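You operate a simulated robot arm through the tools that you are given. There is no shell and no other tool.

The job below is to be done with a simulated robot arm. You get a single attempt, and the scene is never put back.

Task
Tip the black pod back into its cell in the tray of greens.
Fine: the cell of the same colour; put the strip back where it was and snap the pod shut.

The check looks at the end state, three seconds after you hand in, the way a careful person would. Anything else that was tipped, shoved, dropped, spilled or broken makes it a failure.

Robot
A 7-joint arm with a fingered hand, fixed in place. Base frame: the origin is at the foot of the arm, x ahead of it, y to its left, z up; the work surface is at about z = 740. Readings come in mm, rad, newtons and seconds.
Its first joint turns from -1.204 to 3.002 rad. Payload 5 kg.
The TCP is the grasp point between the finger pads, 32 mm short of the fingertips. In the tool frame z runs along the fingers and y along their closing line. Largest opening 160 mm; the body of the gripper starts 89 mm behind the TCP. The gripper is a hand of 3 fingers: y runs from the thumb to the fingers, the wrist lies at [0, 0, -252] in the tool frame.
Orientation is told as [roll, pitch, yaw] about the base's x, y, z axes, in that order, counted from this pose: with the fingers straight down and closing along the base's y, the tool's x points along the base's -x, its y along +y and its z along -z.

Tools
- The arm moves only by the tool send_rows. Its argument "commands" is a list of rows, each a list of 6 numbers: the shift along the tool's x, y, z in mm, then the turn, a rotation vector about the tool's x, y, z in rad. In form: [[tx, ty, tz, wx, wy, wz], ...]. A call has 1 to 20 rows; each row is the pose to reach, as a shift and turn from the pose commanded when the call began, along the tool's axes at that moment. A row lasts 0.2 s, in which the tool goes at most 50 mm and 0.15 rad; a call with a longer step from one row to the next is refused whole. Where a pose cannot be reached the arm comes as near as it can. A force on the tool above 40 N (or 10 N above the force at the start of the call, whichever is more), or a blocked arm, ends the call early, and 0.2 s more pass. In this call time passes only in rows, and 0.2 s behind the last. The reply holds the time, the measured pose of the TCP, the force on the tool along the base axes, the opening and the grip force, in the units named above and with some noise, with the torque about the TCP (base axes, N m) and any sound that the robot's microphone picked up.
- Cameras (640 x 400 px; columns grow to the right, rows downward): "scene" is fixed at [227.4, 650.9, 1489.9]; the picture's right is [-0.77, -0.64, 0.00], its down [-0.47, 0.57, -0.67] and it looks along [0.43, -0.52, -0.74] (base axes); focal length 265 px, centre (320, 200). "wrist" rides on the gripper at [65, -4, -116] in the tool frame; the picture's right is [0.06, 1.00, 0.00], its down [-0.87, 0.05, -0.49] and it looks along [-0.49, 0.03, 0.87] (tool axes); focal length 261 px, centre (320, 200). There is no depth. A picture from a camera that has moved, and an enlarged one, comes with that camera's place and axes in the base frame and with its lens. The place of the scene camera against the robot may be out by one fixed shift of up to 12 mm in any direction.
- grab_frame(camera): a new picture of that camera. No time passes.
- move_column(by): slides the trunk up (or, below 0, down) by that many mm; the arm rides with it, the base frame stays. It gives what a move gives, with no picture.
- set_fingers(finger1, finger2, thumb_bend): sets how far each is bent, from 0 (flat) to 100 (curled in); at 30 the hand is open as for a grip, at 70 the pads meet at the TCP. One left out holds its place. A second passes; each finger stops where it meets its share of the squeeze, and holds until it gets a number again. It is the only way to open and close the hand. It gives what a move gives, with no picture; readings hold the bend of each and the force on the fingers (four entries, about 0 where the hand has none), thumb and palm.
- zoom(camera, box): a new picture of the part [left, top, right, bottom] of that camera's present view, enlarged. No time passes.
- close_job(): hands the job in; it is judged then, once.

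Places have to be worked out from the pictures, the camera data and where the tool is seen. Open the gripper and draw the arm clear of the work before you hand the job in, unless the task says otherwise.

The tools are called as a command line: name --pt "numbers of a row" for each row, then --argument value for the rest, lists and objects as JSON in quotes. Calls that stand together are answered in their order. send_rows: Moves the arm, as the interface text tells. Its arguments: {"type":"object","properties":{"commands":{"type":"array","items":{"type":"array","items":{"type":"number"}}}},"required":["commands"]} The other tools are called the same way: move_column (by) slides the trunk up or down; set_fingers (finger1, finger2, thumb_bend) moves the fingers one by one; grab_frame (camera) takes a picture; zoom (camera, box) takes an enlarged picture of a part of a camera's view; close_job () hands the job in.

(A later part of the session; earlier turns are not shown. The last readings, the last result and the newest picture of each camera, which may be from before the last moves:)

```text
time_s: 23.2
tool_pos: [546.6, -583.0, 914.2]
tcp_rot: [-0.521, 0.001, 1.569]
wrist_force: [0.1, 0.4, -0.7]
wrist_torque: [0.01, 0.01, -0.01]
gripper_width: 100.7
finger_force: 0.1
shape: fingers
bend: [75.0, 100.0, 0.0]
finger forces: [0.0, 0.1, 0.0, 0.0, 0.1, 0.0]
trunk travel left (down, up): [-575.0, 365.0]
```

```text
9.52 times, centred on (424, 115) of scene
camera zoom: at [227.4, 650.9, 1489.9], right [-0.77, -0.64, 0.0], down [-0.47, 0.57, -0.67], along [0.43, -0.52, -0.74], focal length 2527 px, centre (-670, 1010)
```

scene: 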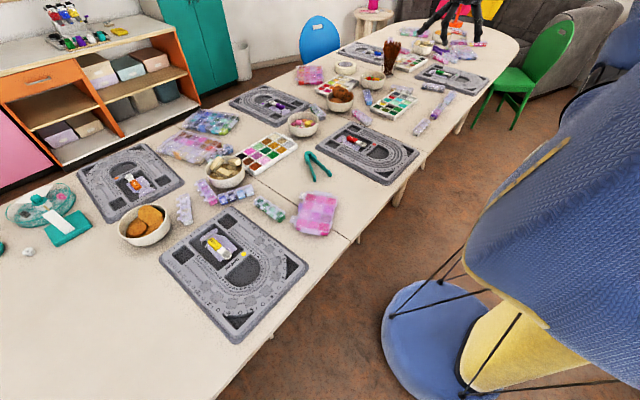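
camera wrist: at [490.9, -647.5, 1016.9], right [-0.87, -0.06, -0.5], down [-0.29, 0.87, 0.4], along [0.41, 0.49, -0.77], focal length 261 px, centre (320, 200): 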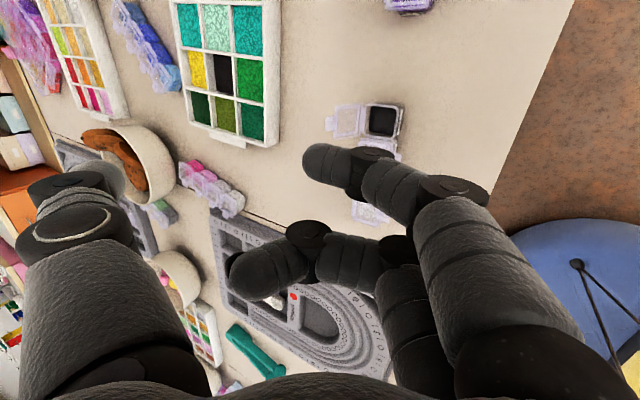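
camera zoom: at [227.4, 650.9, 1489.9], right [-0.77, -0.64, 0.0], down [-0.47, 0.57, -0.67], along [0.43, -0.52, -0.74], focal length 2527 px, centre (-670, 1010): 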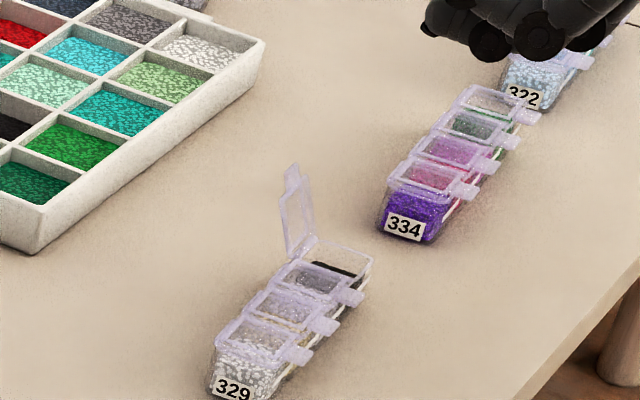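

The black lid stays open by itself. Before gripping, I'll rehearse the pouring pose in free air. First I straighten the hand, lift it, and open the fingers.

send_rows --pt "0 -7.5 -13 -0.13 0 0" --pt "0 -15 -26 -0.26 0 0" --pt "0 -22 -39 -0.39 0 0" --pt "0 -29.8 -52 -0.52 0 0" --pt "0 -54 -95 -0.52 0 0"

set_fingers --finger1 30 --finger2 30 --thumb_bend 30

grab_frame --camera "wrist"

```text
time_s: 24.4
tool_pos: [544.7, -581.2, 1024.1]
tcp_rot: [-0.002, 0.002, 1.569]
wrist_force: [0.3, 0.5, 0.8]
wrist_torque: [-0.03, -0.05, 0.02]
gripper_width: 100.8
finger_force: 0.0
shape: fingers
bend: [75.0, 100.0, 0.0]
finger forces: [0.0, 0.0, 0.1, 0.1, 0.0, 0.0]
trunk travel left (down, up): [-575.0, 365.0]
```

```text
time_s: 25.4
tool_pos: [546.4, -583.0, 1021.4]
tcp_rot: [-0.001, 0.0, 1.569]
wrist_force: [0.6, -1.2, 0.3]
wrist_torque: [-0.02, 0.06, 0.0]
gripper_width: 168.3
finger_force: 0.2
shape: fingers
bend: [30.0, 30.0, 30.0]
finger forces: [0.1, 0.0, 0.0, 0.0, 0.0, 0.0]
trunk travel left (down, up): [-575.0, 365.0]
```

```text
taken
camera wrist: at [549.2, -648.9, 1136.7], right [-1.0, -0.06, 0.0], down [-0.05, 0.87, 0.49], along [-0.03, 0.49, -0.87], focal length 261 px, centre (320, 200)
```

wrist: 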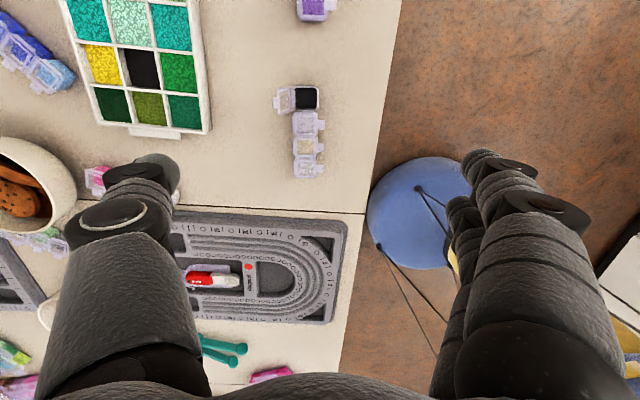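

I zoom into the tray and the open pod to measure the black cell and the strip's exact resting place.

zoom --camera "wrist" --box '[60, 0, 220, 140]'

zoom --camera "wrist" --box '[250, 70, 350, 190]'

```text
2.86 times, centred on (140, 70) of wrist
camera zoom: at [549.2, -648.9, 1136.7], right [-1.0, -0.06, 0.0], down [-0.05, 0.87, 0.49], along [-0.03, 0.49, -0.87], focal length 745 px, centre (834, 571)
```

zoom: 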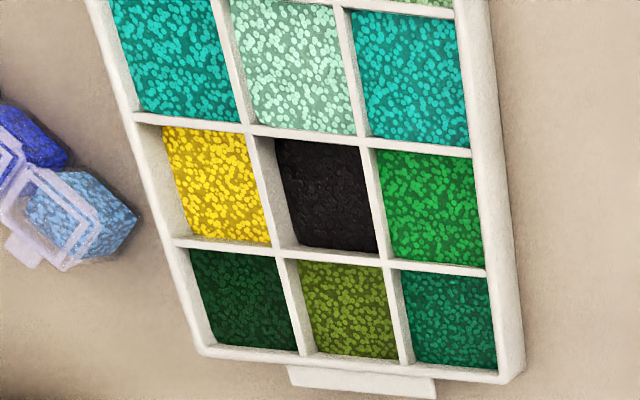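

```text
3.33 times, centred on (300, 130) of wrist
camera zoom: at [549.2, -648.9, 1136.7], right [-1.0, -0.06, 0.0], down [-0.05, 0.87, 0.49], along [-0.03, 0.49, -0.87], focal length 869 px, centre (387, 433)
```

zoom: 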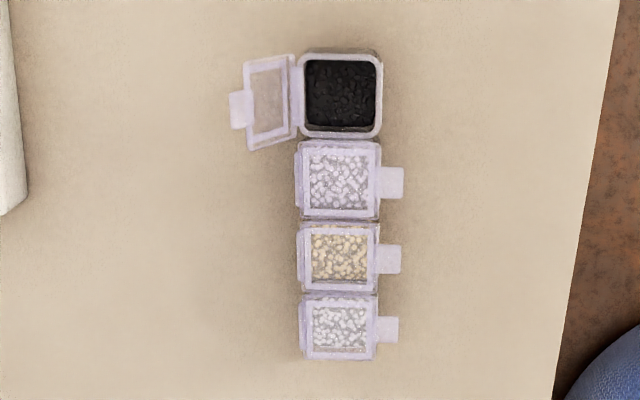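

I measure the black cell centre at about (778, -617), the strip centre at about (563, -546) and its yaw at about +1.3°. I rehearse the pour orientation in free air at z ≈ 1000, with the hand lying horizontal and pointing -y.

send_rows --pt "5 -14 2 0 0.134 0" --pt "10 -28 3 0 0.268 0" --pt "15 -42 5 0 0.402 0" --pt "20 -56 6 0 0.536 0" --pt "25 -70 8 0 0.67 0" --pt "30 -84 9 0 0.804 0" --pt "35 -99 11 0 0.938 0" --pt "40 -113 12 0 1.072 0" --pt "45 -127 14 0 1.206 0" --pt "50 -141 15 0 1.34 0" --pt "55 -156 17 0 1.474 0" --pt "60 -170 18 0 1.608 0" --pt "65 -184 20 0 1.742 0"

grab_frame --camera "wrist"

grab_frame --camera "scene"

```text
time_s: 28.2
tool_pos: [798.0, -904.4, 992.0]
tcp_rot: [2.687, 1.538, -1.911]
wrist_force: [0.9, 0.1, -0.1]
wrist_torque: [-0.06, 0.02, -0.08]
gripper_width: 168.3
finger_force: 0.1
shape: fingers
bend: [30.0, 30.0, 30.0]
finger forces: [0.0, 0.0, 0.0, 0.0, 0.1, 0.1]
out of reach, approached as far as the arm can: row 7, 8, 9, 10, 11, 12, 13
trunk travel left (down, up): [-575.0, 365.0]
```

```text
taken
camera wrist: at [789.6, -788.0, 1053.1], right [-0.99, -0.11, 0.08], down [-0.12, 0.45, -0.88], along [0.06, -0.88, -0.46], focal length 261 px, centre (320, 200)
```

wrist: 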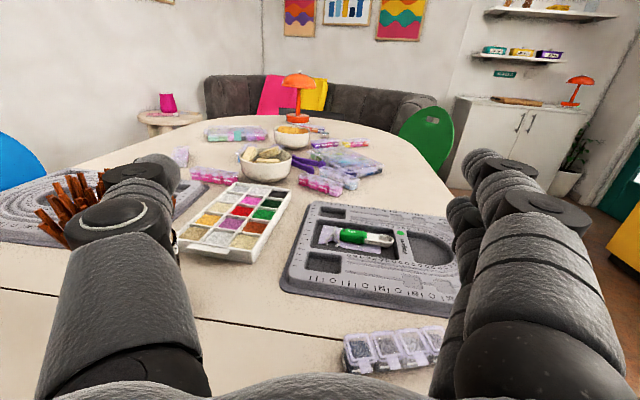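

```text
taken
```

scene: 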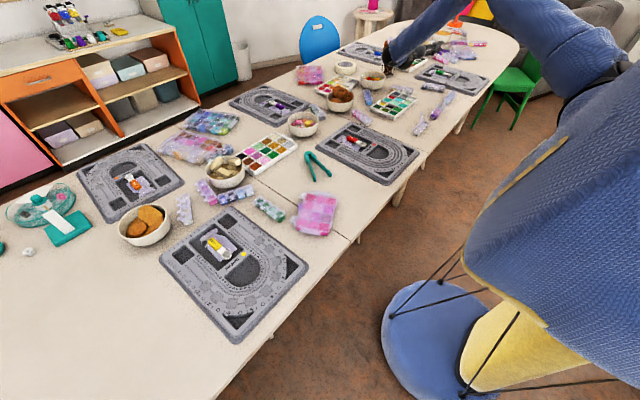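

The arm could not hold that orientation there: the wrist hit a limit and the hand drifted outward. I rotate back toward vertical in small steps and check where it goes.

send_rows --pt "0 0 0 0 -0.14 0" --pt "0 0 0 0 -0.28 0" --pt "0 0 0 0 -0.42 0" --pt "0 0 0 0 -0.56 0" --pt "0 0 0 0 -0.7 0" --pt "0 0 0 0 -0.84 0" --pt "0 0 0 0 -0.98 0"

```text
time_s: 29.8
tool_pos: [785.8, -905.2, 998.3]
tcp_rot: [0.014, 0.619, 1.693]
wrist_force: [0.9, -1.2, 1.0]
wrist_torque: [0.03, -0.02, 0.04]
gripper_width: 168.3
finger_force: 0.0
shape: fingers
bend: [30.0, 30.0, 30.0]
finger forces: [0.0, 0.1, 0.1, 0.1, 0.1, 0.0]
trunk travel left (down, up): [-575.0, 365.0]
```

Relative moves count from where the arm actually ended, so that's fine. I bring the hand back upright over the near side of the table.

send_rows --pt "-32.6 11.4 -23.2 0 -0.069 0" --pt "-65.1 22.8 -46.4 0 -0.138 0" --pt "-97.7 34.2 -69.7 0 -0.207 0" --pt "-130.2 45.6 -92.9 0 -0.275 0" --pt "-162.8 57 -116.1 0 -0.344 0" --pt "-195.3 68.4 -139.3 0 -0.413 0" --pt "-227.9 79.8 -162.6 0 -0.482 0" --pt "-260.4 91.2 -185.8 0 -0.551 0" --pt "-293 102.8 -209 0 -0.619 0"

```text
time_s: 31.8
tool_pos: [643.3, -553.7, 999.7]
tcp_rot: [0.011, 0.001, 1.684]
wrist_force: [-0.2, 0.6, -0.4]
wrist_torque: [0.04, 0.02, 0.0]
gripper_width: 168.1
finger_force: 0.0
shape: fingers
bend: [30.0, 30.0, 30.0]
finger forces: [0.0, 0.0, 0.0, 0.0, 0.0, 0.0]
trunk travel left (down, up): [-575.0, 365.0]
```

Upright again. I test how far the hand can yaw here, aiming for the hand's back to face outward.

send_rows --pt "0 0 0 0 0 -0.14" --pt "0 0 0 0 0 -0.28" --pt "0 0 0 0 0 -0.42" --pt "0 0 0 0 0 -0.56" --pt "0 0 0 0 0 -0.7" --pt "0 0 0 0 0 -0.76"

```text
time_s: 33.2
tool_pos: [642.0, -559.2, 1002.9]
tcp_rot: [0.01, -0.008, 2.448]
wrist_force: [-0.2, -0.4, 0.2]
wrist_torque: [-0.01, -0.01, 0.0]
gripper_width: 168.2
finger_force: 0.1
shape: fingers
bend: [30.0, 30.0, 30.0]
finger forces: [0.0, 0.0, 0.0, 0.0, 0.0, 0.0]
trunk travel left (down, up): [-575.0, 365.0]
```

A full half-turn yaw works here. Now I lean the hand so the fingers point radially outward, at a safe height.

send_rows --pt "0 0 0 0 0.14 0" --pt "0 0 0 0 0.28 0" --pt "0 0 0 0 0.42 0" --pt "0 0 0 0 0.56 0" --pt "0 0 0 0 0.7 0" --pt "0 0 0 0 0.84 0" --pt "0 0 0 0 0.98 0" --pt "0 0 0 0 1.12 0" --pt "0 0 0 0 1.26 0" --pt "0 0 0 0 1.4 0"

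grab_frame --camera "scene"

```text
time_s: 35.4
tool_pos: [668.8, -604.9, 1026.4]
tcp_rot: [0.026, 1.364, 2.489]
wrist_force: [0.1, 0.1, 0.4]
wrist_torque: [0.01, -0.01, 0.01]
gripper_width: 168.1
finger_force: 0.1
shape: fingers
bend: [30.0, 30.0, 30.0]
finger forces: [0.0, 0.0, 0.0, 0.1, 0.0, 0.0]
out of reach, approached as far as the arm can: row 9, 10
trunk travel left (down, up): [-575.0, 365.0]
```

```text
taken
```

scene: 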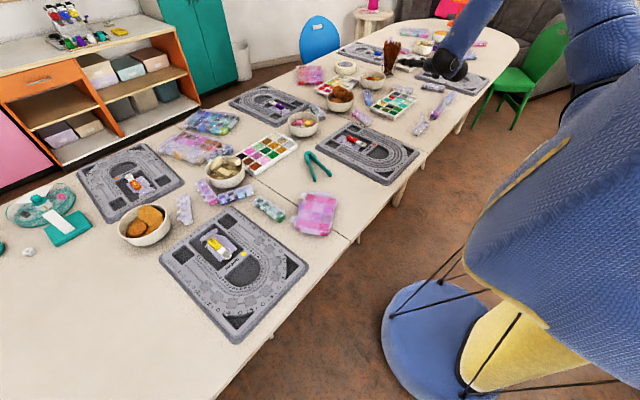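

At 78° lean the wrist nearly hits its limit, because the forearm comes down too steeply. Lowering the trunk should flatten the forearm, and there is nothing tall below the hand.

move_column --by -150

grab_frame --camera "wrist"

zoom --camera "scene" --box '[340, 0, 540, 125]'

```text
time_s: 37.1
tool_pos: [668.9, -605.6, 876.7]
tcp_rot: [0.026, 1.361, 2.488]
wrist_force: [-0.1, 0.1, 0.4]
wrist_torque: [0.03, -0.05, -0.01]
gripper_width: 168.0
finger_force: 0.1
shape: fingers
bend: [30.0, 30.0, 30.0]
finger forces: [0.0, 0.1, 0.0, 0.1, 0.0, 0.0]
trunk travel left (down, up): [-425.0, 515.0]
```

```text
taken
camera wrist: at [592.8, -540.8, 963.4], right [-0.62, -0.78, 0.07], down [-0.55, 0.37, -0.75], along [0.56, -0.5, -0.66], focal length 261 px, centre (320, 200)
```

wrist: 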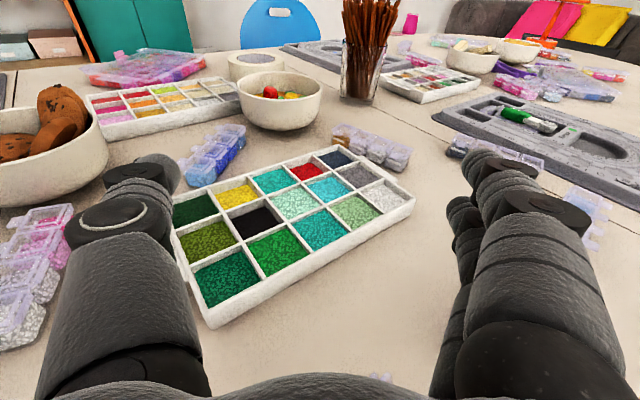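

```text
3.20 times, centred on (440, 62) of scene
camera zoom: at [227.4, 650.9, 1489.9], right [-0.77, -0.64, 0.0], down [-0.47, 0.57, -0.67], along [0.43, -0.52, -0.74], focal length 849 px, centre (-64, 640)
```

zoom: 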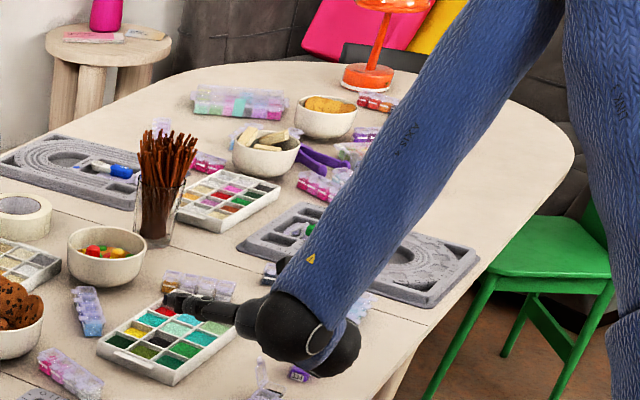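

The pose is close to what the pour needs, with the forearm still steep. I move the TCP up and outward, then lower the trunk by the same amount.

send_rows --pt "34 -4 12.4 0 0 0" --pt "68 -8 24.9 0 0 0" --pt "102 -12 37.3 0 0 0" --pt "136 -16.2 49.8 0 0 0"

move_column --by -130

send_rows --pt "0 0 0 0 0.1 0" --pt "0 0 0 0 0.2 0" --pt "0 0 0 0 0.3 0" --pt "0 0 0 0 0.38 0"

zoom --camera "scene" --box '[340, 0, 540, 125]'

```text
time_s: 38.1
tool_pos: [739.4, -640.3, 998.4]
tcp_rot: [0.027, 1.361, 2.488]
wrist_force: [-0.9, 0.0, 0.2]
wrist_torque: [0.01, -0.04, -0.02]
gripper_width: 168.1
finger_force: 0.1
shape: fingers
bend: [30.0, 30.0, 30.0]
finger forces: [0.0, 0.0, 0.0, 0.0, 0.1, 0.0]
trunk travel left (down, up): [-425.0, 515.0]
```

```text
time_s: 39.7
tool_pos: [739.9, -638.8, 865.6]
tcp_rot: [0.026, 1.361, 2.486]
wrist_force: [-0.5, 0.0, -0.1]
wrist_torque: [0.01, -0.02, -0.01]
gripper_width: 168.0
finger_force: 0.0
shape: fingers
bend: [30.0, 30.0, 30.0]
finger forces: [0.1, 0.1, 0.0, 0.0, 0.1, 0.0]
trunk travel left (down, up): [-295.0, 645.0]
```

```text
time_s: 40.7
tool_pos: [738.2, -640.6, 865.9]
tcp_rot: [3.114, 1.398, -0.706]
wrist_force: [0.3, -0.4, -1.0]
wrist_torque: [0.03, 0.0, -0.03]
gripper_width: 168.3
finger_force: 0.1
shape: fingers
bend: [30.0, 30.0, 30.0]
finger forces: [0.1, 0.0, 0.0, 0.0, 0.0, 0.0]
trunk travel left (down, up): [-295.0, 645.0]
```

```text
3.20 times, centred on (440, 62) of scene
camera zoom: at [227.4, 650.9, 1489.9], right [-0.77, -0.64, 0.0], down [-0.47, 0.57, -0.67], along [0.43, -0.52, -0.74], focal length 849 px, centre (-64, 640)
```

zoom: 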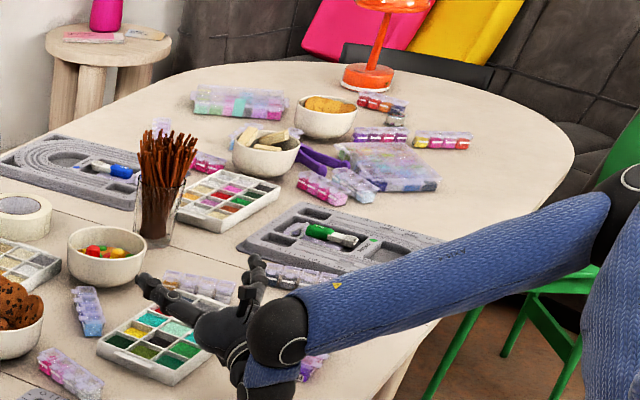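

With the trunk lowered 280 mm in all, a lean of about 100° is reachable right over the tray. I take a wrist picture here to tie the black cell to the tool for the pour.

grab_frame --camera "wrist"

zoom --camera "wrist" --box '[180, 140, 460, 315]'

```text
taken
camera wrist: at [643.1, -559.2, 909.8], right [-0.64, -0.77, 0.07], down [-0.3, 0.17, -0.94], along [0.71, -0.62, -0.33], focal length 261 px, centre (320, 200)
```

wrist: 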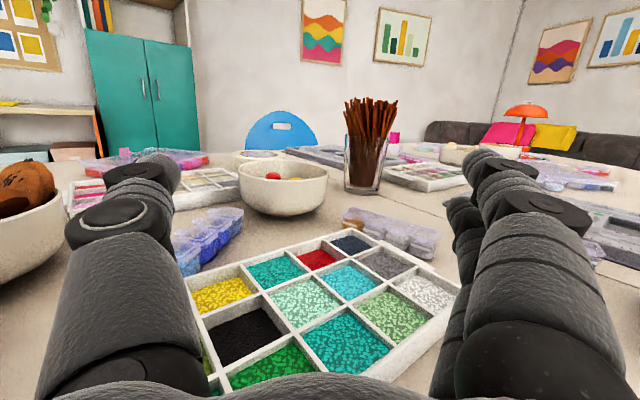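

```text
2.29 times, centred on (320, 228) of wrist
camera zoom: at [643.1, -559.2, 909.8], right [-0.64, -0.77, 0.07], down [-0.3, 0.17, -0.94], along [0.71, -0.62, -0.33], focal length 596 px, centre (320, 137)
```

zoom: 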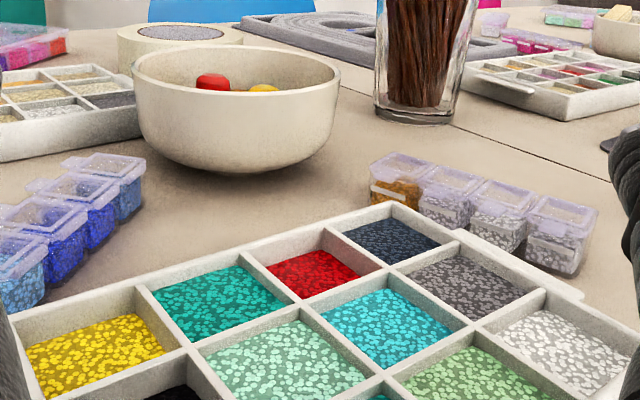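

From both views the black cell measures about 753 to 801 in x and -642 to -593 in y, square to the base axes, centred near (777, -617). I test whether the hand can also point straight along +x here, so the lid would line up with the cell.

send_rows --pt "0 0 0 0.118 0 0.0206" --pt "0 0 0 0.236 0 0.041" --pt "0 0 0 0.354 0 0.062" --pt "0 0 0 0.472 0 0.082" --pt "0 0 0 0.591 0 0.103"

```text
time_s: 41.2
tool_pos: [721.5, -666.7, 846.0]
tcp_rot: [-2.585, 1.401, -0.086]
wrist_force: [6.6, 1.8, 26.3]
wrist_torque: [2.28, 2.99, -0.77]
gripper_width: 168.0
finger_force: 3.4
shape: fingers
bend: [30.0, 30.0, 30.0]
finger forces: [0.0, 0.0, 0.0, 0.1, 0.0, 7.3]
out of reach, approached as far as the arm can: row 2
trunk travel left (down, up): [-295.0, 645.0]
stopped in row 2: the force on the tool passed its limit at 132 N (the readings are from after the stop); the commanded pose is now the measured one
```

Something was touched: the palm reads 7 N. I look at both cameras at once before moving any further.

grab_frame --camera "scene"

grab_frame --camera "wrist"

zoom --camera "scene" --box '[360, 50, 520, 150]'

```text
taken
```

scene: 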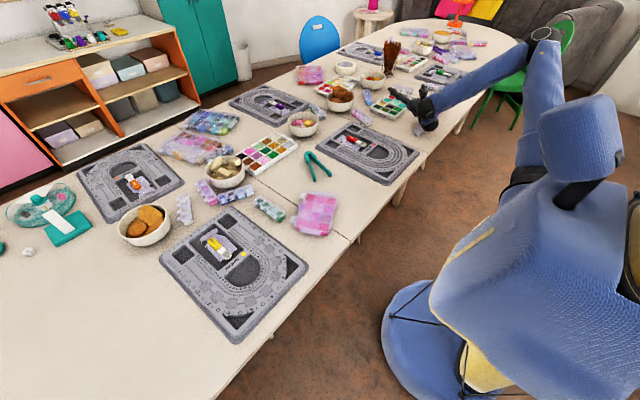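

```text
taken
camera wrist: at [620.3, -594.4, 893.0], right [-0.6, -0.8, -0.03], down [-0.27, 0.24, -0.93], along [0.75, -0.55, -0.36], focal length 261 px, centre (320, 200)
```

wrist: 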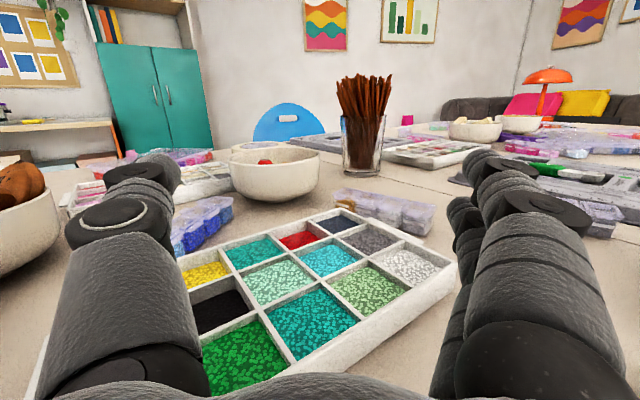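

```text
4.00 times, centred on (440, 100) of scene
camera zoom: at [227.4, 650.9, 1489.9], right [-0.77, -0.64, 0.0], down [-0.47, 0.57, -0.67], along [0.43, -0.52, -0.74], focal length 1061 px, centre (-160, 600)
```

zoom: 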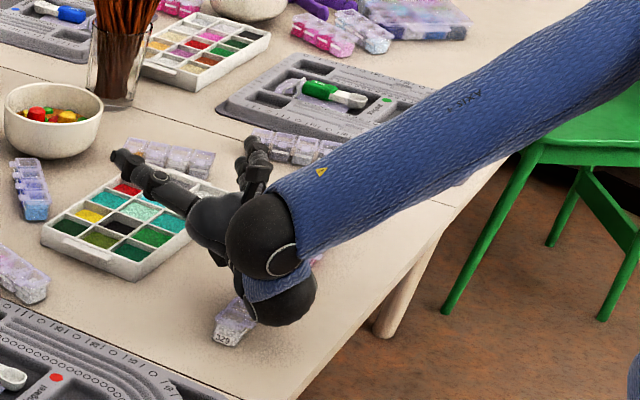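

The wrist ball is very close to the table near strip 329. I zoom there to see whether the strip was touched.

zoom --camera "scene" --box '[404, 100, 444, 140]'

```text
10.00 times, centred on (424, 120) of scene
camera zoom: at [227.4, 650.9, 1489.9], right [-0.77, -0.64, 0.0], down [-0.47, 0.57, -0.67], along [0.43, -0.52, -0.74], focal length 2654 px, centre (-720, 1000)
```

zoom: 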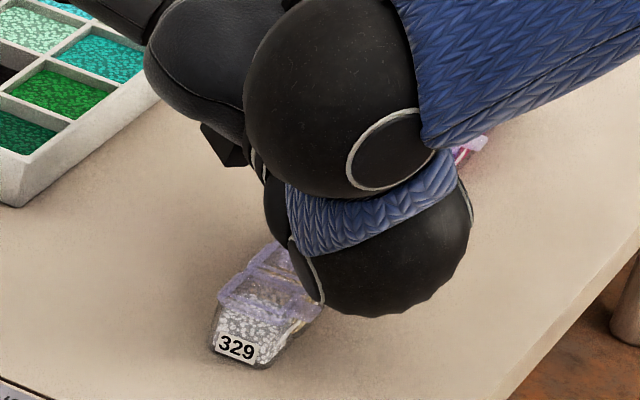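

The wrist joint is pressing down somewhere near the strip. I raise the trunk straight up to get clear without dragging anything sideways.

move_column --by 120

zoom --camera "scene" --box '[404, 100, 444, 140]'

grab_frame --camera "scene"

```text
time_s: 42.7
tool_pos: [721.0, -668.0, 963.1]
tcp_rot: [-2.593, 1.405, -0.092]
wrist_force: [-0.9, 0.0, -0.5]
wrist_torque: [-0.02, 0.0, -0.04]
gripper_width: 168.4
finger_force: 0.0
shape: fingers
bend: [30.0, 30.0, 30.0]
finger forces: [0.0, 0.0, 0.0, 0.0, 0.0, 0.0]
trunk travel left (down, up): [-415.0, 525.0]
```

```text
10.00 times, centred on (424, 120) of scene
camera zoom: at [227.4, 650.9, 1489.9], right [-0.77, -0.64, 0.0], down [-0.47, 0.57, -0.67], along [0.43, -0.52, -0.74], focal length 2654 px, centre (-720, 1000)
```

zoom: 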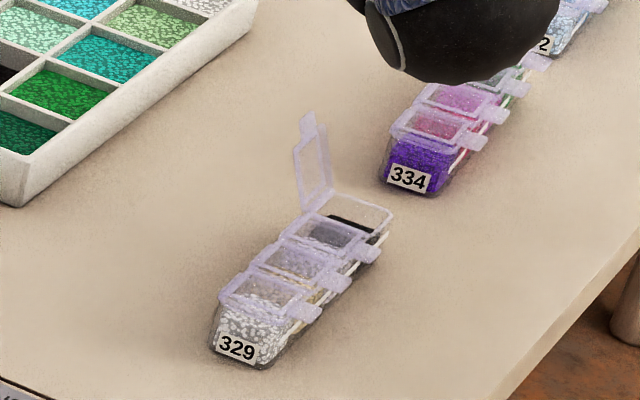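

```text
taken
```

scene: 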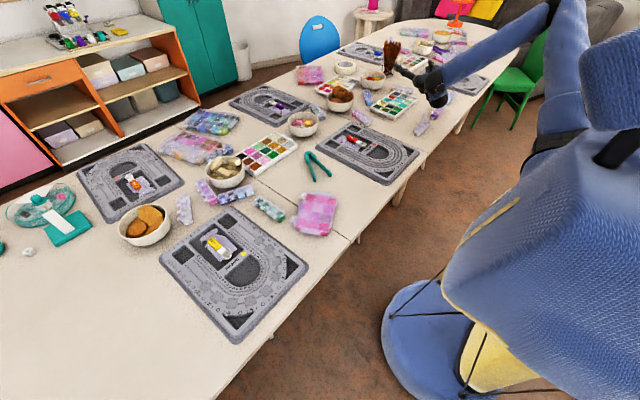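

The strip is upright with its lid still open. I compare it with the earlier identical zoom to see whether it was shifted.

zoom --camera "scene" --box '[408, 104, 448, 136]'

zoom --camera "scene" --box '[400, 94, 448, 136]'

zoom --camera "scene" --box '[345, 80, 425, 130]'

```text
12.50 times, centred on (428, 120) of scene
camera zoom: at [227.4, 650.9, 1489.9], right [-0.77, -0.64, 0.0], down [-0.47, 0.57, -0.67], along [0.43, -0.52, -0.74], focal length 3317 px, centre (-1030, 1200)
```

zoom: 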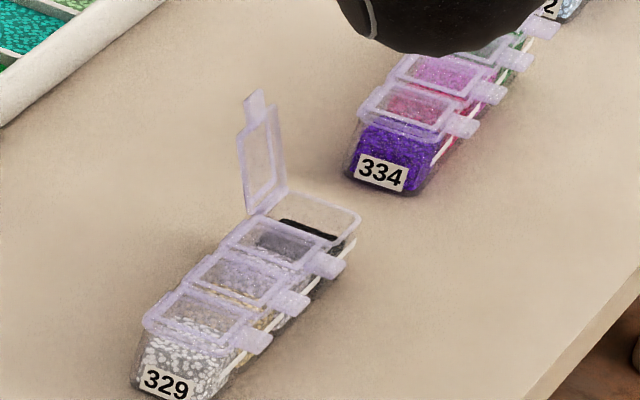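

```text
9.52 times, centred on (424, 115) of scene
camera zoom: at [227.4, 650.9, 1489.9], right [-0.77, -0.64, 0.0], down [-0.47, 0.57, -0.67], along [0.43, -0.52, -0.74], focal length 2527 px, centre (-670, 1010)
```

zoom: 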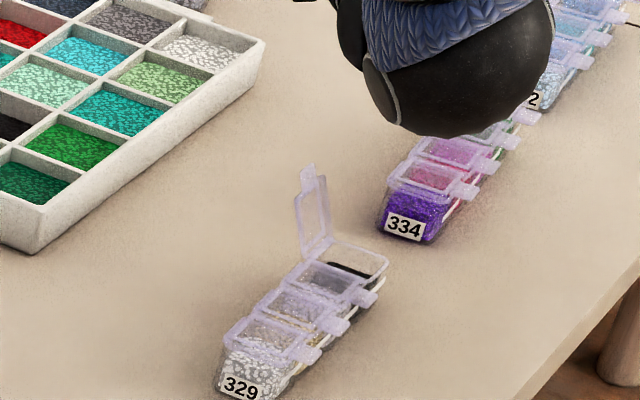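

```text
8.00 times, centred on (385, 105) of scene
camera zoom: at [227.4, 650.9, 1489.9], right [-0.77, -0.64, 0.0], down [-0.47, 0.57, -0.67], along [0.43, -0.52, -0.74], focal length 2123 px, centre (-200, 960)
```

zoom: 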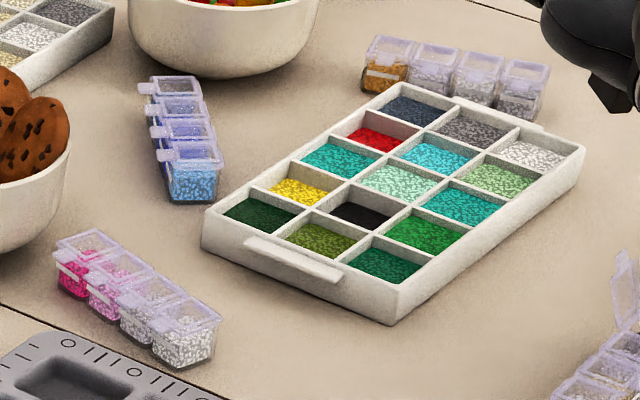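

The strip stayed upright and open but was nudged about 5 mm by the palm touching the lid. I have its original place on record and will set it back there. I also see nothing else moved. I raise and straighten the hand away from here.

send_rows --pt "20 0 0 0 -0.07 0" --pt "35 -5 -14 0 -0.2 0" --pt "40 -9 -28 0 -0.33 0" --pt "45 -13 -42 0 -0.46 0" --pt "48 -17 -56 0 -0.59 0" --pt "50 -21 -70 0 -0.72 0" --pt "52 -25 -84 0 -0.85 0" --pt "54 -29 -97 0 -0.98 0" --pt "56 -33 -110 0 -1.11 0" --pt "58 -37 -122 0 -1.24 0" --pt "59 -41 -132 0 -1.37 0" --pt "60 -44 -141 0 -1.5 0" --pt "60 -46 -148 0 -1.62 0" --pt "60.6 -46.7 -149.9 0 -1.71 0"

```text
time_s: 45.7
tool_pos: [619.8, -538.6, 1005.2]
tcp_rot: [-0.086, 0.0, 2.506]
wrist_force: [0.0, -0.3, -0.6]
wrist_torque: [-0.01, 0.0, 0.05]
gripper_width: 168.5
finger_force: 0.1
shape: fingers
bend: [30.0, 30.0, 30.0]
finger forces: [0.0, 0.1, 0.1, 0.1, 0.1, 0.0]
out of reach, approached as far as the arm can: row 1
trunk travel left (down, up): [-415.0, 525.0]
```

Upright again at (620, -539). I correct the small roll and rehearse the -25° lean (the strip-level attitude) at this yaw.

send_rows --pt "0 0 0 -0.043 0 0" --pt "0 0 0 -0.086 0 0"

send_rows --pt "-15 0 0 0 -0.11 0" --pt "-30 0 0 0 -0.22 0" --pt "-45 0 0 0 -0.33 0" --pt "-60 0 0 0 -0.436 0"

```text
time_s: 46.3
tool_pos: [619.7, -538.2, 1004.9]
tcp_rot: [0.004, -0.001, 2.505]
wrist_force: [0.2, -0.6, -0.8]
wrist_torque: [-0.03, 0.02, 0.05]
gripper_width: 168.3
finger_force: 0.1
shape: fingers
bend: [30.0, 30.0, 30.0]
finger forces: [0.0, 0.0, 0.1, 0.1, 0.1, 0.0]
trunk travel left (down, up): [-415.0, 525.0]
```

```text
time_s: 47.3
tool_pos: [572.4, -502.7, 1003.9]
tcp_rot: [0.002, -0.436, 2.505]
wrist_force: [0.8, 0.6, 0.5]
wrist_torque: [-0.02, 0.03, 0.0]
gripper_width: 168.5
finger_force: 0.0
shape: fingers
bend: [30.0, 30.0, 30.0]
finger forces: [0.1, 0.0, 0.0, 0.0, 0.1, 0.1]
trunk travel left (down, up): [-415.0, 525.0]
```

That attitude is reachable. I rehearse the level turn back to yaw ≈ 0 about the vertical axis.

send_rows --pt "0 0 0 0.058 0 0.125" --pt "0 0 0 0.116 0 0.25" --pt "0 0 0 0.174 0 0.374" --pt "0 0 0 0.233 0 0.499" --pt "0 0 0 0.291 0 0.624" --pt "0 0 0 0.349 0 0.749" --pt "0 0 0 0.407 0 0.874" --pt "0 0 0 0.465 0 0.999" --pt "0 0 0 0.523 0 1.124" --pt "0 0 0 0.582 0 1.248" --pt "0 0 0 0.64 0 1.373" --pt "0 0 0 0.698 0 1.498" --pt "0 0 0 0.756 0 1.623" --pt "0 0 0 0.814 0 1.748" --pt "0 0 0 0.872 0 1.873" --pt "0 0 0 0.931 0 1.997" --pt "0 0 0 0.989 0 2.122" --pt "0 0 0 1.047 0 2.247"

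grab_frame --camera "wrist"

```text
time_s: 51.1
tool_pos: [571.3, -503.5, 1006.0]
tcp_rot: [-0.002, -0.437, 0.025]
wrist_force: [0.2, -1.1, 0.3]
wrist_torque: [0.01, 0.02, -0.01]
gripper_width: 168.2
finger_force: 0.1
shape: fingers
bend: [30.0, 30.0, 30.0]
finger forces: [0.1, 0.0, 0.0, 0.1, 0.0, 0.0]
trunk travel left (down, up): [-415.0, 525.0]
```

```text
taken
camera wrist: at [463.6, -510.1, 1082.3], right [-0.08, 1.0, -0.03], down [0.58, 0.07, 0.81], along [0.81, 0.05, -0.58], focal length 261 px, centre (320, 200)
```

wrist: 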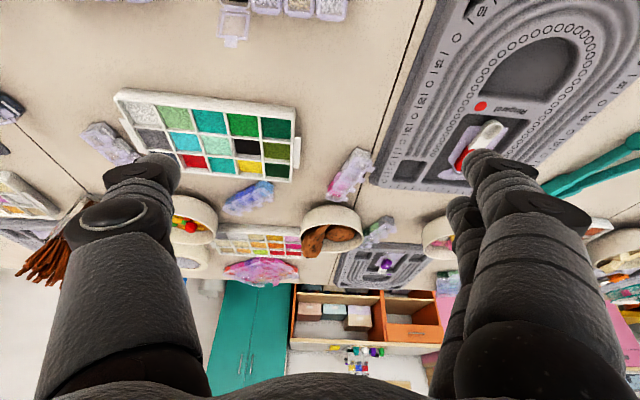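

The whole path is reachable. Now I bring the hand down in front of the strip, at the -25° lean, to measure where the strip lies now.

send_rows --pt "31.7 -10.8 25.2 0 0 0" --pt "63.4 -21.6 50.5 0 0 0" --pt "95 -32.4 75.7 0 0 0" --pt "126.7 -43.2 100.9 0 0 0"

grab_frame --camera "wrist"

zoom --camera "wrist" --box '[220, 80, 420, 205]'

```text
time_s: 52.1
tool_pos: [497.8, -550.3, 861.5]
tcp_rot: [-0.002, -0.437, 0.027]
wrist_force: [0.3, -0.1, -0.2]
wrist_torque: [0.01, -0.01, 0.01]
gripper_width: 168.5
finger_force: 0.2
shape: fingers
bend: [30.0, 30.0, 30.0]
finger forces: [0.1, 0.0, 0.0, 0.1, 0.0, 0.1]
trunk travel left (down, up): [-415.0, 525.0]
```

```text
taken
camera wrist: at [390.5, -556.0, 938.0], right [-0.08, 1.0, -0.03], down [0.58, 0.07, 0.81], along [0.81, 0.05, -0.58], focal length 261 px, centre (320, 200)
```

wrist: 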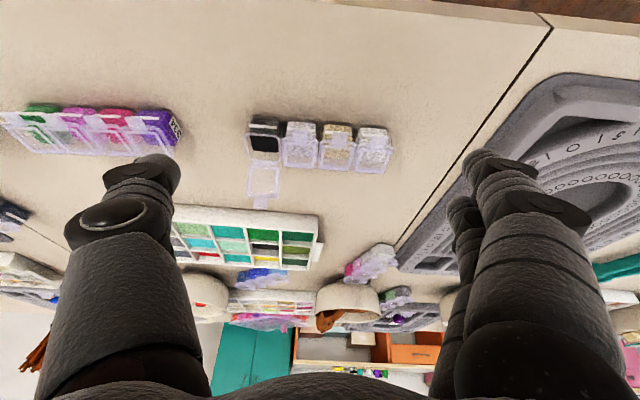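

```text
3.20 times, centred on (320, 142) of wrist
camera zoom: at [390.5, -556.0, 938.0], right [-0.08, 1.0, -0.03], down [0.58, 0.07, 0.81], along [0.81, 0.05, -0.58], focal length 834 px, centre (320, 384)
```

zoom: 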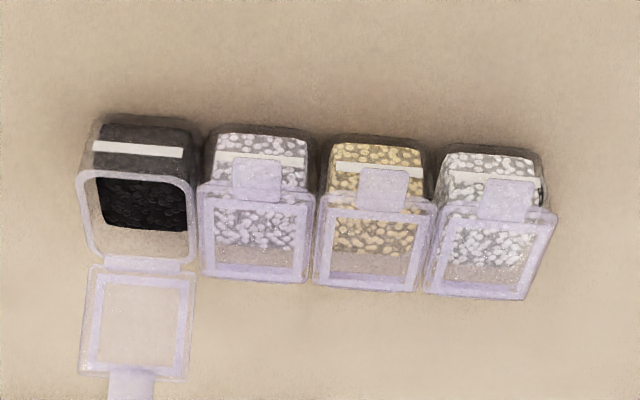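

The strip now lies at about (556, -549) with yaw near 0 (it was (563, -546), +1.3°). I move the straddling hand over it, stopping about 25 mm above grip height.

send_rows --pt "-6.3 -0.1 23.5 0.004 0 0.008" --pt "-12.6 -0.2 47 0.008 0 0.016" --pt "-18.9 -0.3 70.6 0.0114 0 0.0245"

grab_frame --camera "wrist"

zoom --camera "scene" --box '[390, 70, 470, 150]'

```text
time_s: 52.9
tool_pos: [547.6, -548.6, 803.5]
tcp_rot: [-0.003, -0.437, -0.001]
wrist_force: [-0.1, 0.4, -0.3]
wrist_torque: [0.01, -0.01, 0.01]
gripper_width: 168.2
finger_force: 0.0
shape: fingers
bend: [30.0, 30.0, 30.0]
finger forces: [0.1, 0.0, 0.0, 0.0, 0.1, 0.0]
trunk travel left (down, up): [-415.0, 525.0]
```

```text
taken
camera wrist: at [438.6, -553.2, 881.2], right [-0.05, 1.0, -0.03], down [0.58, 0.05, 0.81], along [0.81, 0.03, -0.58], focal length 261 px, centre (320, 200)
```

wrist: 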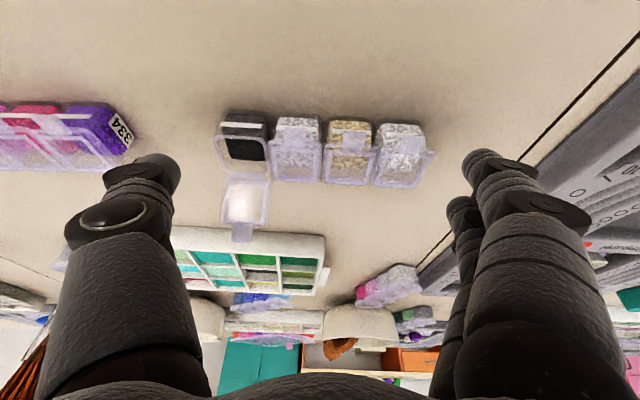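

```text
5.00 times, centred on (430, 110) of scene
camera zoom: at [227.4, 650.9, 1489.9], right [-0.77, -0.64, 0.0], down [-0.47, 0.57, -0.67], along [0.43, -0.52, -0.74], focal length 1327 px, centre (-230, 650)
```

zoom: 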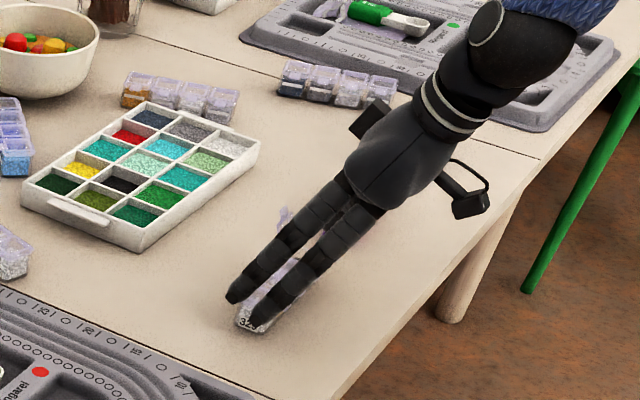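

The strip sits centred between thumb and fingers. I zoom once more to refine its fore-aft place before lowering.

zoom --camera "wrist" --box '[200, 90, 450, 250]'

```text
2.50 times, centred on (325, 170) of wrist
camera zoom: at [438.6, -553.2, 881.2], right [-0.05, 1.0, -0.03], down [0.58, 0.05, 0.81], along [0.81, 0.03, -0.58], focal length 652 px, centre (308, 275)
```

zoom: 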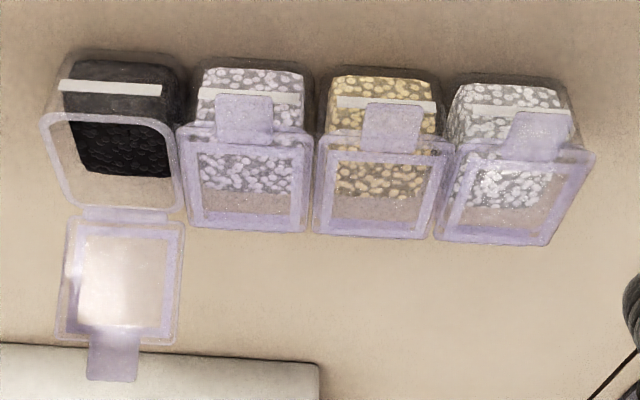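

The strip centre refines to about (555, -548). I lower the straddling hand in small steps to z ≈ 781, watching for table contact.

send_rows --pt "2.5 0 4.9 0 0 0" --pt "5.1 0 9.8 0 0 0" --pt "7.6 0 14.6 0 0 0" --pt "9.7 0 18.6 0 0 0"

zoom --camera "scene" --box '[400, 90, 450, 140]'

grab_frame --camera "wrist"

```text
time_s: 53.9
tool_pos: [547.0, -548.7, 784.2]
tcp_rot: [-0.001, -0.435, 0.001]
wrist_force: [-0.1, -0.6, -0.2]
wrist_torque: [0.02, -0.02, 0.03]
gripper_width: 168.3
finger_force: 0.1
shape: fingers
bend: [30.0, 30.0, 30.0]
finger forces: [0.1, 0.0, 0.1, 0.1, 0.0, 0.0]
trunk travel left (down, up): [-415.0, 525.0]
```

```text
8.00 times, centred on (425, 115) of scene
camera zoom: at [227.4, 650.9, 1489.9], right [-0.77, -0.64, 0.0], down [-0.47, 0.57, -0.67], along [0.43, -0.52, -0.74], focal length 2123 px, centre (-520, 880)
```

zoom: 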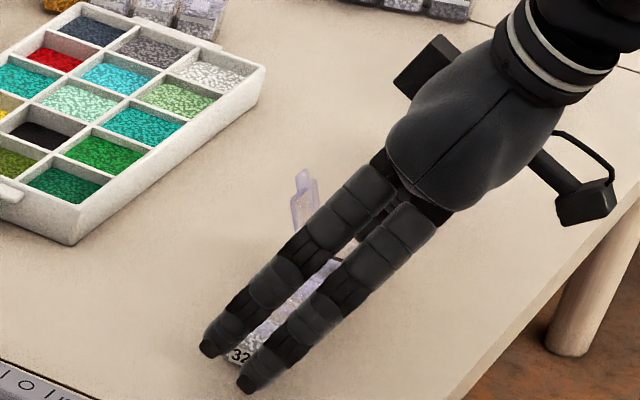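

```text
taken
camera wrist: at [438.3, -551.8, 860.6], right [-0.06, 1.0, -0.03], down [0.58, 0.05, 0.81], along [0.81, 0.03, -0.58], focal length 261 px, centre (320, 200)
```

wrist: 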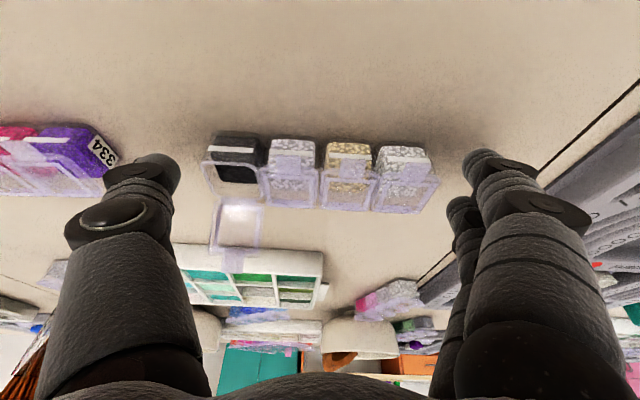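

No contact yet. I lower another 5 mm so the finger pads meet the pod ends lower down.

send_rows --pt "1 0 2.2 0 0 0" --pt "2.1 0 4.5 0 0 0"

```text
time_s: 54.5
tool_pos: [547.3, -547.1, 779.0]
tcp_rot: [-0.001, -0.435, 0.001]
wrist_force: [-0.2, -0.6, -0.5]
wrist_torque: [-0.01, 0.0, -0.03]
gripper_width: 168.4
finger_force: 0.0
shape: fingers
bend: [30.0, 30.0, 30.0]
finger forces: [0.0, 0.0, 0.0, 0.0, 0.0, 0.0]
trunk travel left (down, up): [-415.0, 525.0]
```

Still free of the table. I close the hand gradually, first to bend 40.

set_fingers --finger1 40 --finger2 40 --thumb_bend 40

grab_frame --camera "wrist"

```text
time_s: 55.5
tool_pos: [548.5, -546.7, 780.2]
tcp_rot: [-0.002, -0.437, 0.0]
wrist_force: [1.4, 2.0, 9.5]
wrist_torque: [0.98, -0.02, -0.14]
gripper_width: 140.0
finger_force: 8.2
shape: fingers
bend: [36.0, 38.0, 39.0]
finger forces: [10.4, 3.0, 0.1, 0.0, 3.0, 0.0]
trunk travel left (down, up): [-415.0, 525.0]
```

```text
taken
camera wrist: at [438.6, -551.1, 856.6], right [-0.06, 1.0, -0.03], down [0.58, 0.05, 0.81], along [0.81, 0.03, -0.58], focal length 261 px, centre (320, 200)
```

wrist: 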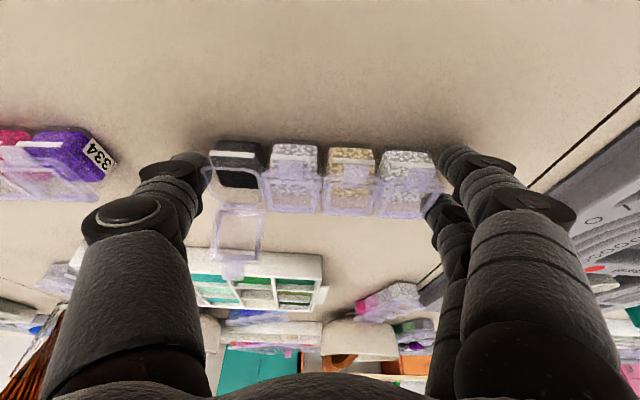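

Finger1 pushes on the table (about 10 N) because its tip dips as it curls. I open slightly, raise 5 mm, and close again.

set_fingers --finger1 32 --finger2 32 --thumb_bend 32

send_rows --pt "-1.1 0 -2.2 0 0 0" --pt "-2.1 0 -4.5 0 0 0"

set_fingers --finger1 38 --finger2 38 --thumb_bend 38

zoom --camera "wrist" --box '[140, 100, 500, 325]'

```text
time_s: 56.5
tool_pos: [546.3, -547.6, 779.1]
tcp_rot: [-0.001, -0.438, 0.0]
wrist_force: [-0.1, 0.3, 0.6]
wrist_torque: [0.0, 0.02, 0.02]
gripper_width: 159.8
finger_force: 0.1
shape: fingers
bend: [32.0, 32.0, 32.0]
finger forces: [0.0, 0.1, 0.0, 0.0, 0.0, 0.0]
trunk travel left (down, up): [-415.0, 525.0]
```

```text
time_s: 57.1
tool_pos: [547.9, -548.0, 783.8]
tcp_rot: [-0.002, -0.437, 0.0]
wrist_force: [0.3, 0.5, 0.1]
wrist_torque: [0.0, 0.02, -0.01]
gripper_width: 159.5
finger_force: 0.0
shape: fingers
bend: [32.0, 32.0, 32.0]
finger forces: [0.0, 0.0, 0.0, 0.0, 0.0, 0.0]
trunk travel left (down, up): [-415.0, 525.0]
```

```text
time_s: 58.1
tool_pos: [546.7, -549.0, 783.8]
tcp_rot: [-0.002, -0.436, 0.0]
wrist_force: [0.6, -0.6, 0.2]
wrist_torque: [0.0, 0.01, 0.01]
gripper_width: 138.7
finger_force: 0.4
shape: fingers
bend: [37.0, 37.0, 38.0]
finger forces: [0.4, 0.5, 0.1, 0.1, 0.7, 0.0]
trunk travel left (down, up): [-415.0, 525.0]
```

```text
1.78 times, centred on (320, 212) of wrist
camera zoom: at [438.3, -552.2, 860.6], right [-0.06, 1.0, -0.03], down [0.58, 0.05, 0.81], along [0.81, 0.03, -0.58], focal length 463 px, centre (320, 178)
```

zoom: 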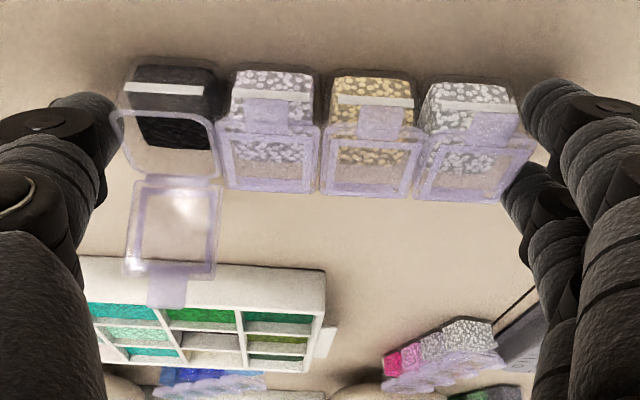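

All three digits now touch the strip lightly and evenly. I tighten the grip.

set_fingers --finger1 42 --finger2 42 --thumb_bend 42

zoom --camera "wrist" --box '[140, 100, 500, 325]'

```text
time_s: 59.1
tool_pos: [547.6, -547.3, 783.9]
tcp_rot: [-0.002, -0.436, 0.0]
wrist_force: [-0.4, 0.4, 0.9]
wrist_torque: [-0.04, -0.04, 0.02]
gripper_width: 135.5
finger_force: 6.6
shape: fingers
bend: [38.0, 38.0, 40.0]
finger forces: [3.8, 3.6, 0.1, 0.1, 7.0, 0.0]
trunk travel left (down, up): [-415.0, 525.0]
```

```text
1.78 times, centred on (320, 212) of wrist
camera zoom: at [438.3, -552.1, 860.7], right [-0.06, 1.0, -0.03], down [0.58, 0.05, 0.81], along [0.81, 0.03, -0.58], focal length 463 px, centre (320, 178)
```

zoom: 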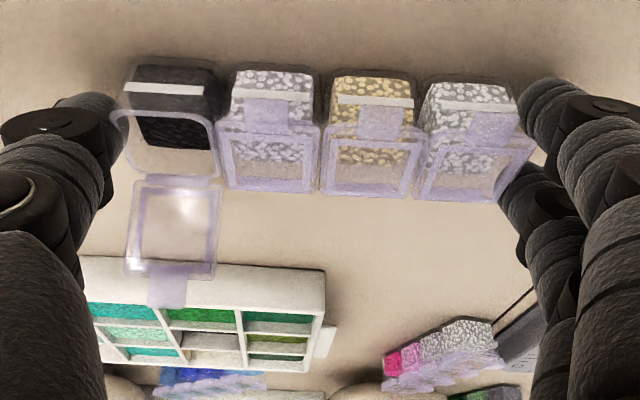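

The grip is balanced, 7 N at the thumb and about 3.7 N at each finger. I command more bend to see whether the grip firms up.

set_fingers --finger1 50 --finger2 50 --thumb_bend 50

```text
time_s: 60.1
tool_pos: [547.8, -548.5, 783.6]
tcp_rot: [-0.001, -0.436, -0.001]
wrist_force: [-0.2, -1.8, 3.3]
wrist_torque: [-0.25, -0.01, -0.03]
gripper_width: 134.1
finger_force: 19.3
shape: fingers
bend: [38.0, 38.0, 44.0]
finger forces: [9.4, 9.2, 0.0, 0.0, 20.3, 0.0]
trunk travel left (down, up): [-415.0, 525.0]
```

The grip is firm at about 20 N. I lift slowly, first 10 mm, and check that the strip follows level.

send_rows --pt "-1.05 0 -2.25 0 0 0" --pt "-2.1 0 -4.5 0 0 0" --pt "-3.2 0 -6.8 0 0 0" --pt "-4.2 0 -9.1 0 0 0"

zoom --camera "wrist" --box '[140, 100, 500, 325]'

zoom --camera "scene" --box '[400, 90, 450, 140]'

```text
time_s: 61.1
tool_pos: [546.9, -547.7, 795.4]
tcp_rot: [-0.001, -0.437, 0.001]
wrist_force: [-0.4, 0.6, -1.0]
wrist_torque: [-0.01, 0.0, 0.0]
gripper_width: 134.3
finger_force: 19.8
shape: fingers
bend: [38.0, 38.0, 44.0]
finger forces: [9.9, 9.6, 0.0, 0.0, 19.3, 0.0]
trunk travel left (down, up): [-415.0, 525.0]
```

```text
1.78 times, centred on (320, 212) of wrist
camera zoom: at [438.3, -552.1, 871.4], right [-0.06, 1.0, -0.03], down [0.58, 0.05, 0.81], along [0.81, 0.03, -0.58], focal length 463 px, centre (320, 178)
```

zoom: 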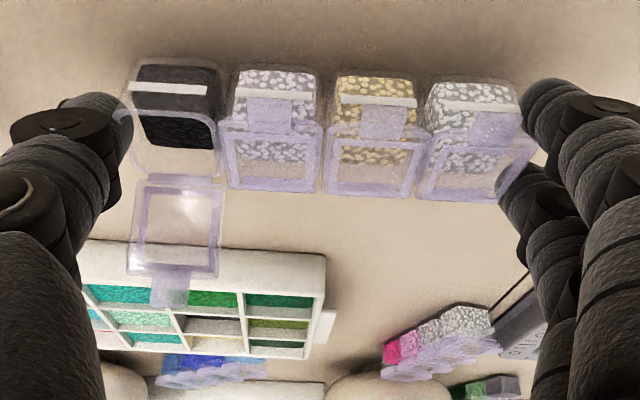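

```text
8.00 times, centred on (425, 115) of scene
camera zoom: at [227.4, 650.9, 1489.9], right [-0.77, -0.64, 0.0], down [-0.47, 0.57, -0.67], along [0.43, -0.52, -0.74], focal length 2123 px, centre (-520, 880)
```

zoom: 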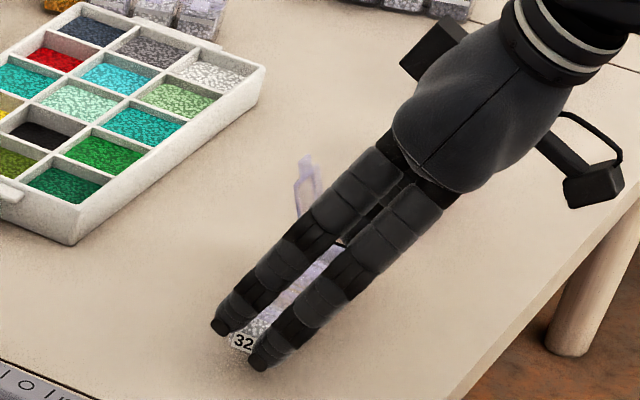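

The strip is held securely and level, about 1 N of weight, with the beads undisturbed. I lift it gently to z ≈ 950 and move slightly toward the robot.

send_rows --pt "-8 2 -13 0 0 0" --pt "-18 8 -28 0 0 0" --pt "-29 14 -44 0 0 0" --pt "-40 20 -60 0 0 0" --pt "-51 26 -76 0 0 0" --pt "-62 31 -92 0 0 0" --pt "-72 37 -107 0 0 0" --pt "-81 42 -120 0 0 0" --pt "-88.2 45 -129.9 0 0 0"

zoom --camera "wrist" --box '[140, 100, 500, 325]'

```text
time_s: 63.1
tool_pos: [571.8, -502.1, 949.4]
tcp_rot: [0.001, -0.436, -0.002]
wrist_force: [-0.5, 0.6, -0.7]
wrist_torque: [-0.01, 0.01, -0.03]
gripper_width: 134.1
finger_force: 20.0
shape: fingers
bend: [38.0, 38.0, 44.0]
finger forces: [9.8, 9.6, 0.0, 0.0, 19.2, 0.0]
trunk travel left (down, up): [-415.0, 525.0]
```

```text
1.78 times, centred on (320, 212) of wrist
camera zoom: at [463.8, -507.1, 1026.0], right [-0.06, 1.0, -0.03], down [0.58, 0.05, 0.81], along [0.81, 0.03, -0.58], focal length 463 px, centre (320, 178)
```

zoom: 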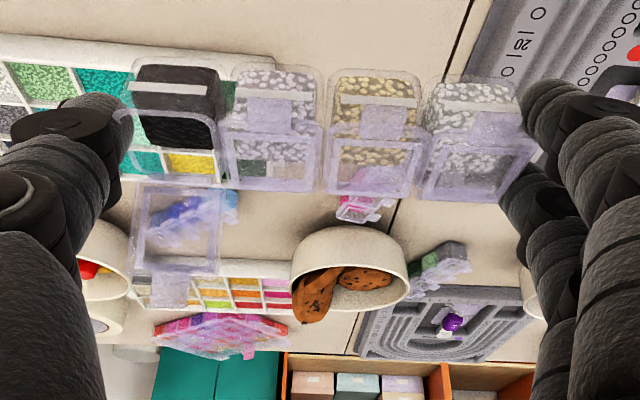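

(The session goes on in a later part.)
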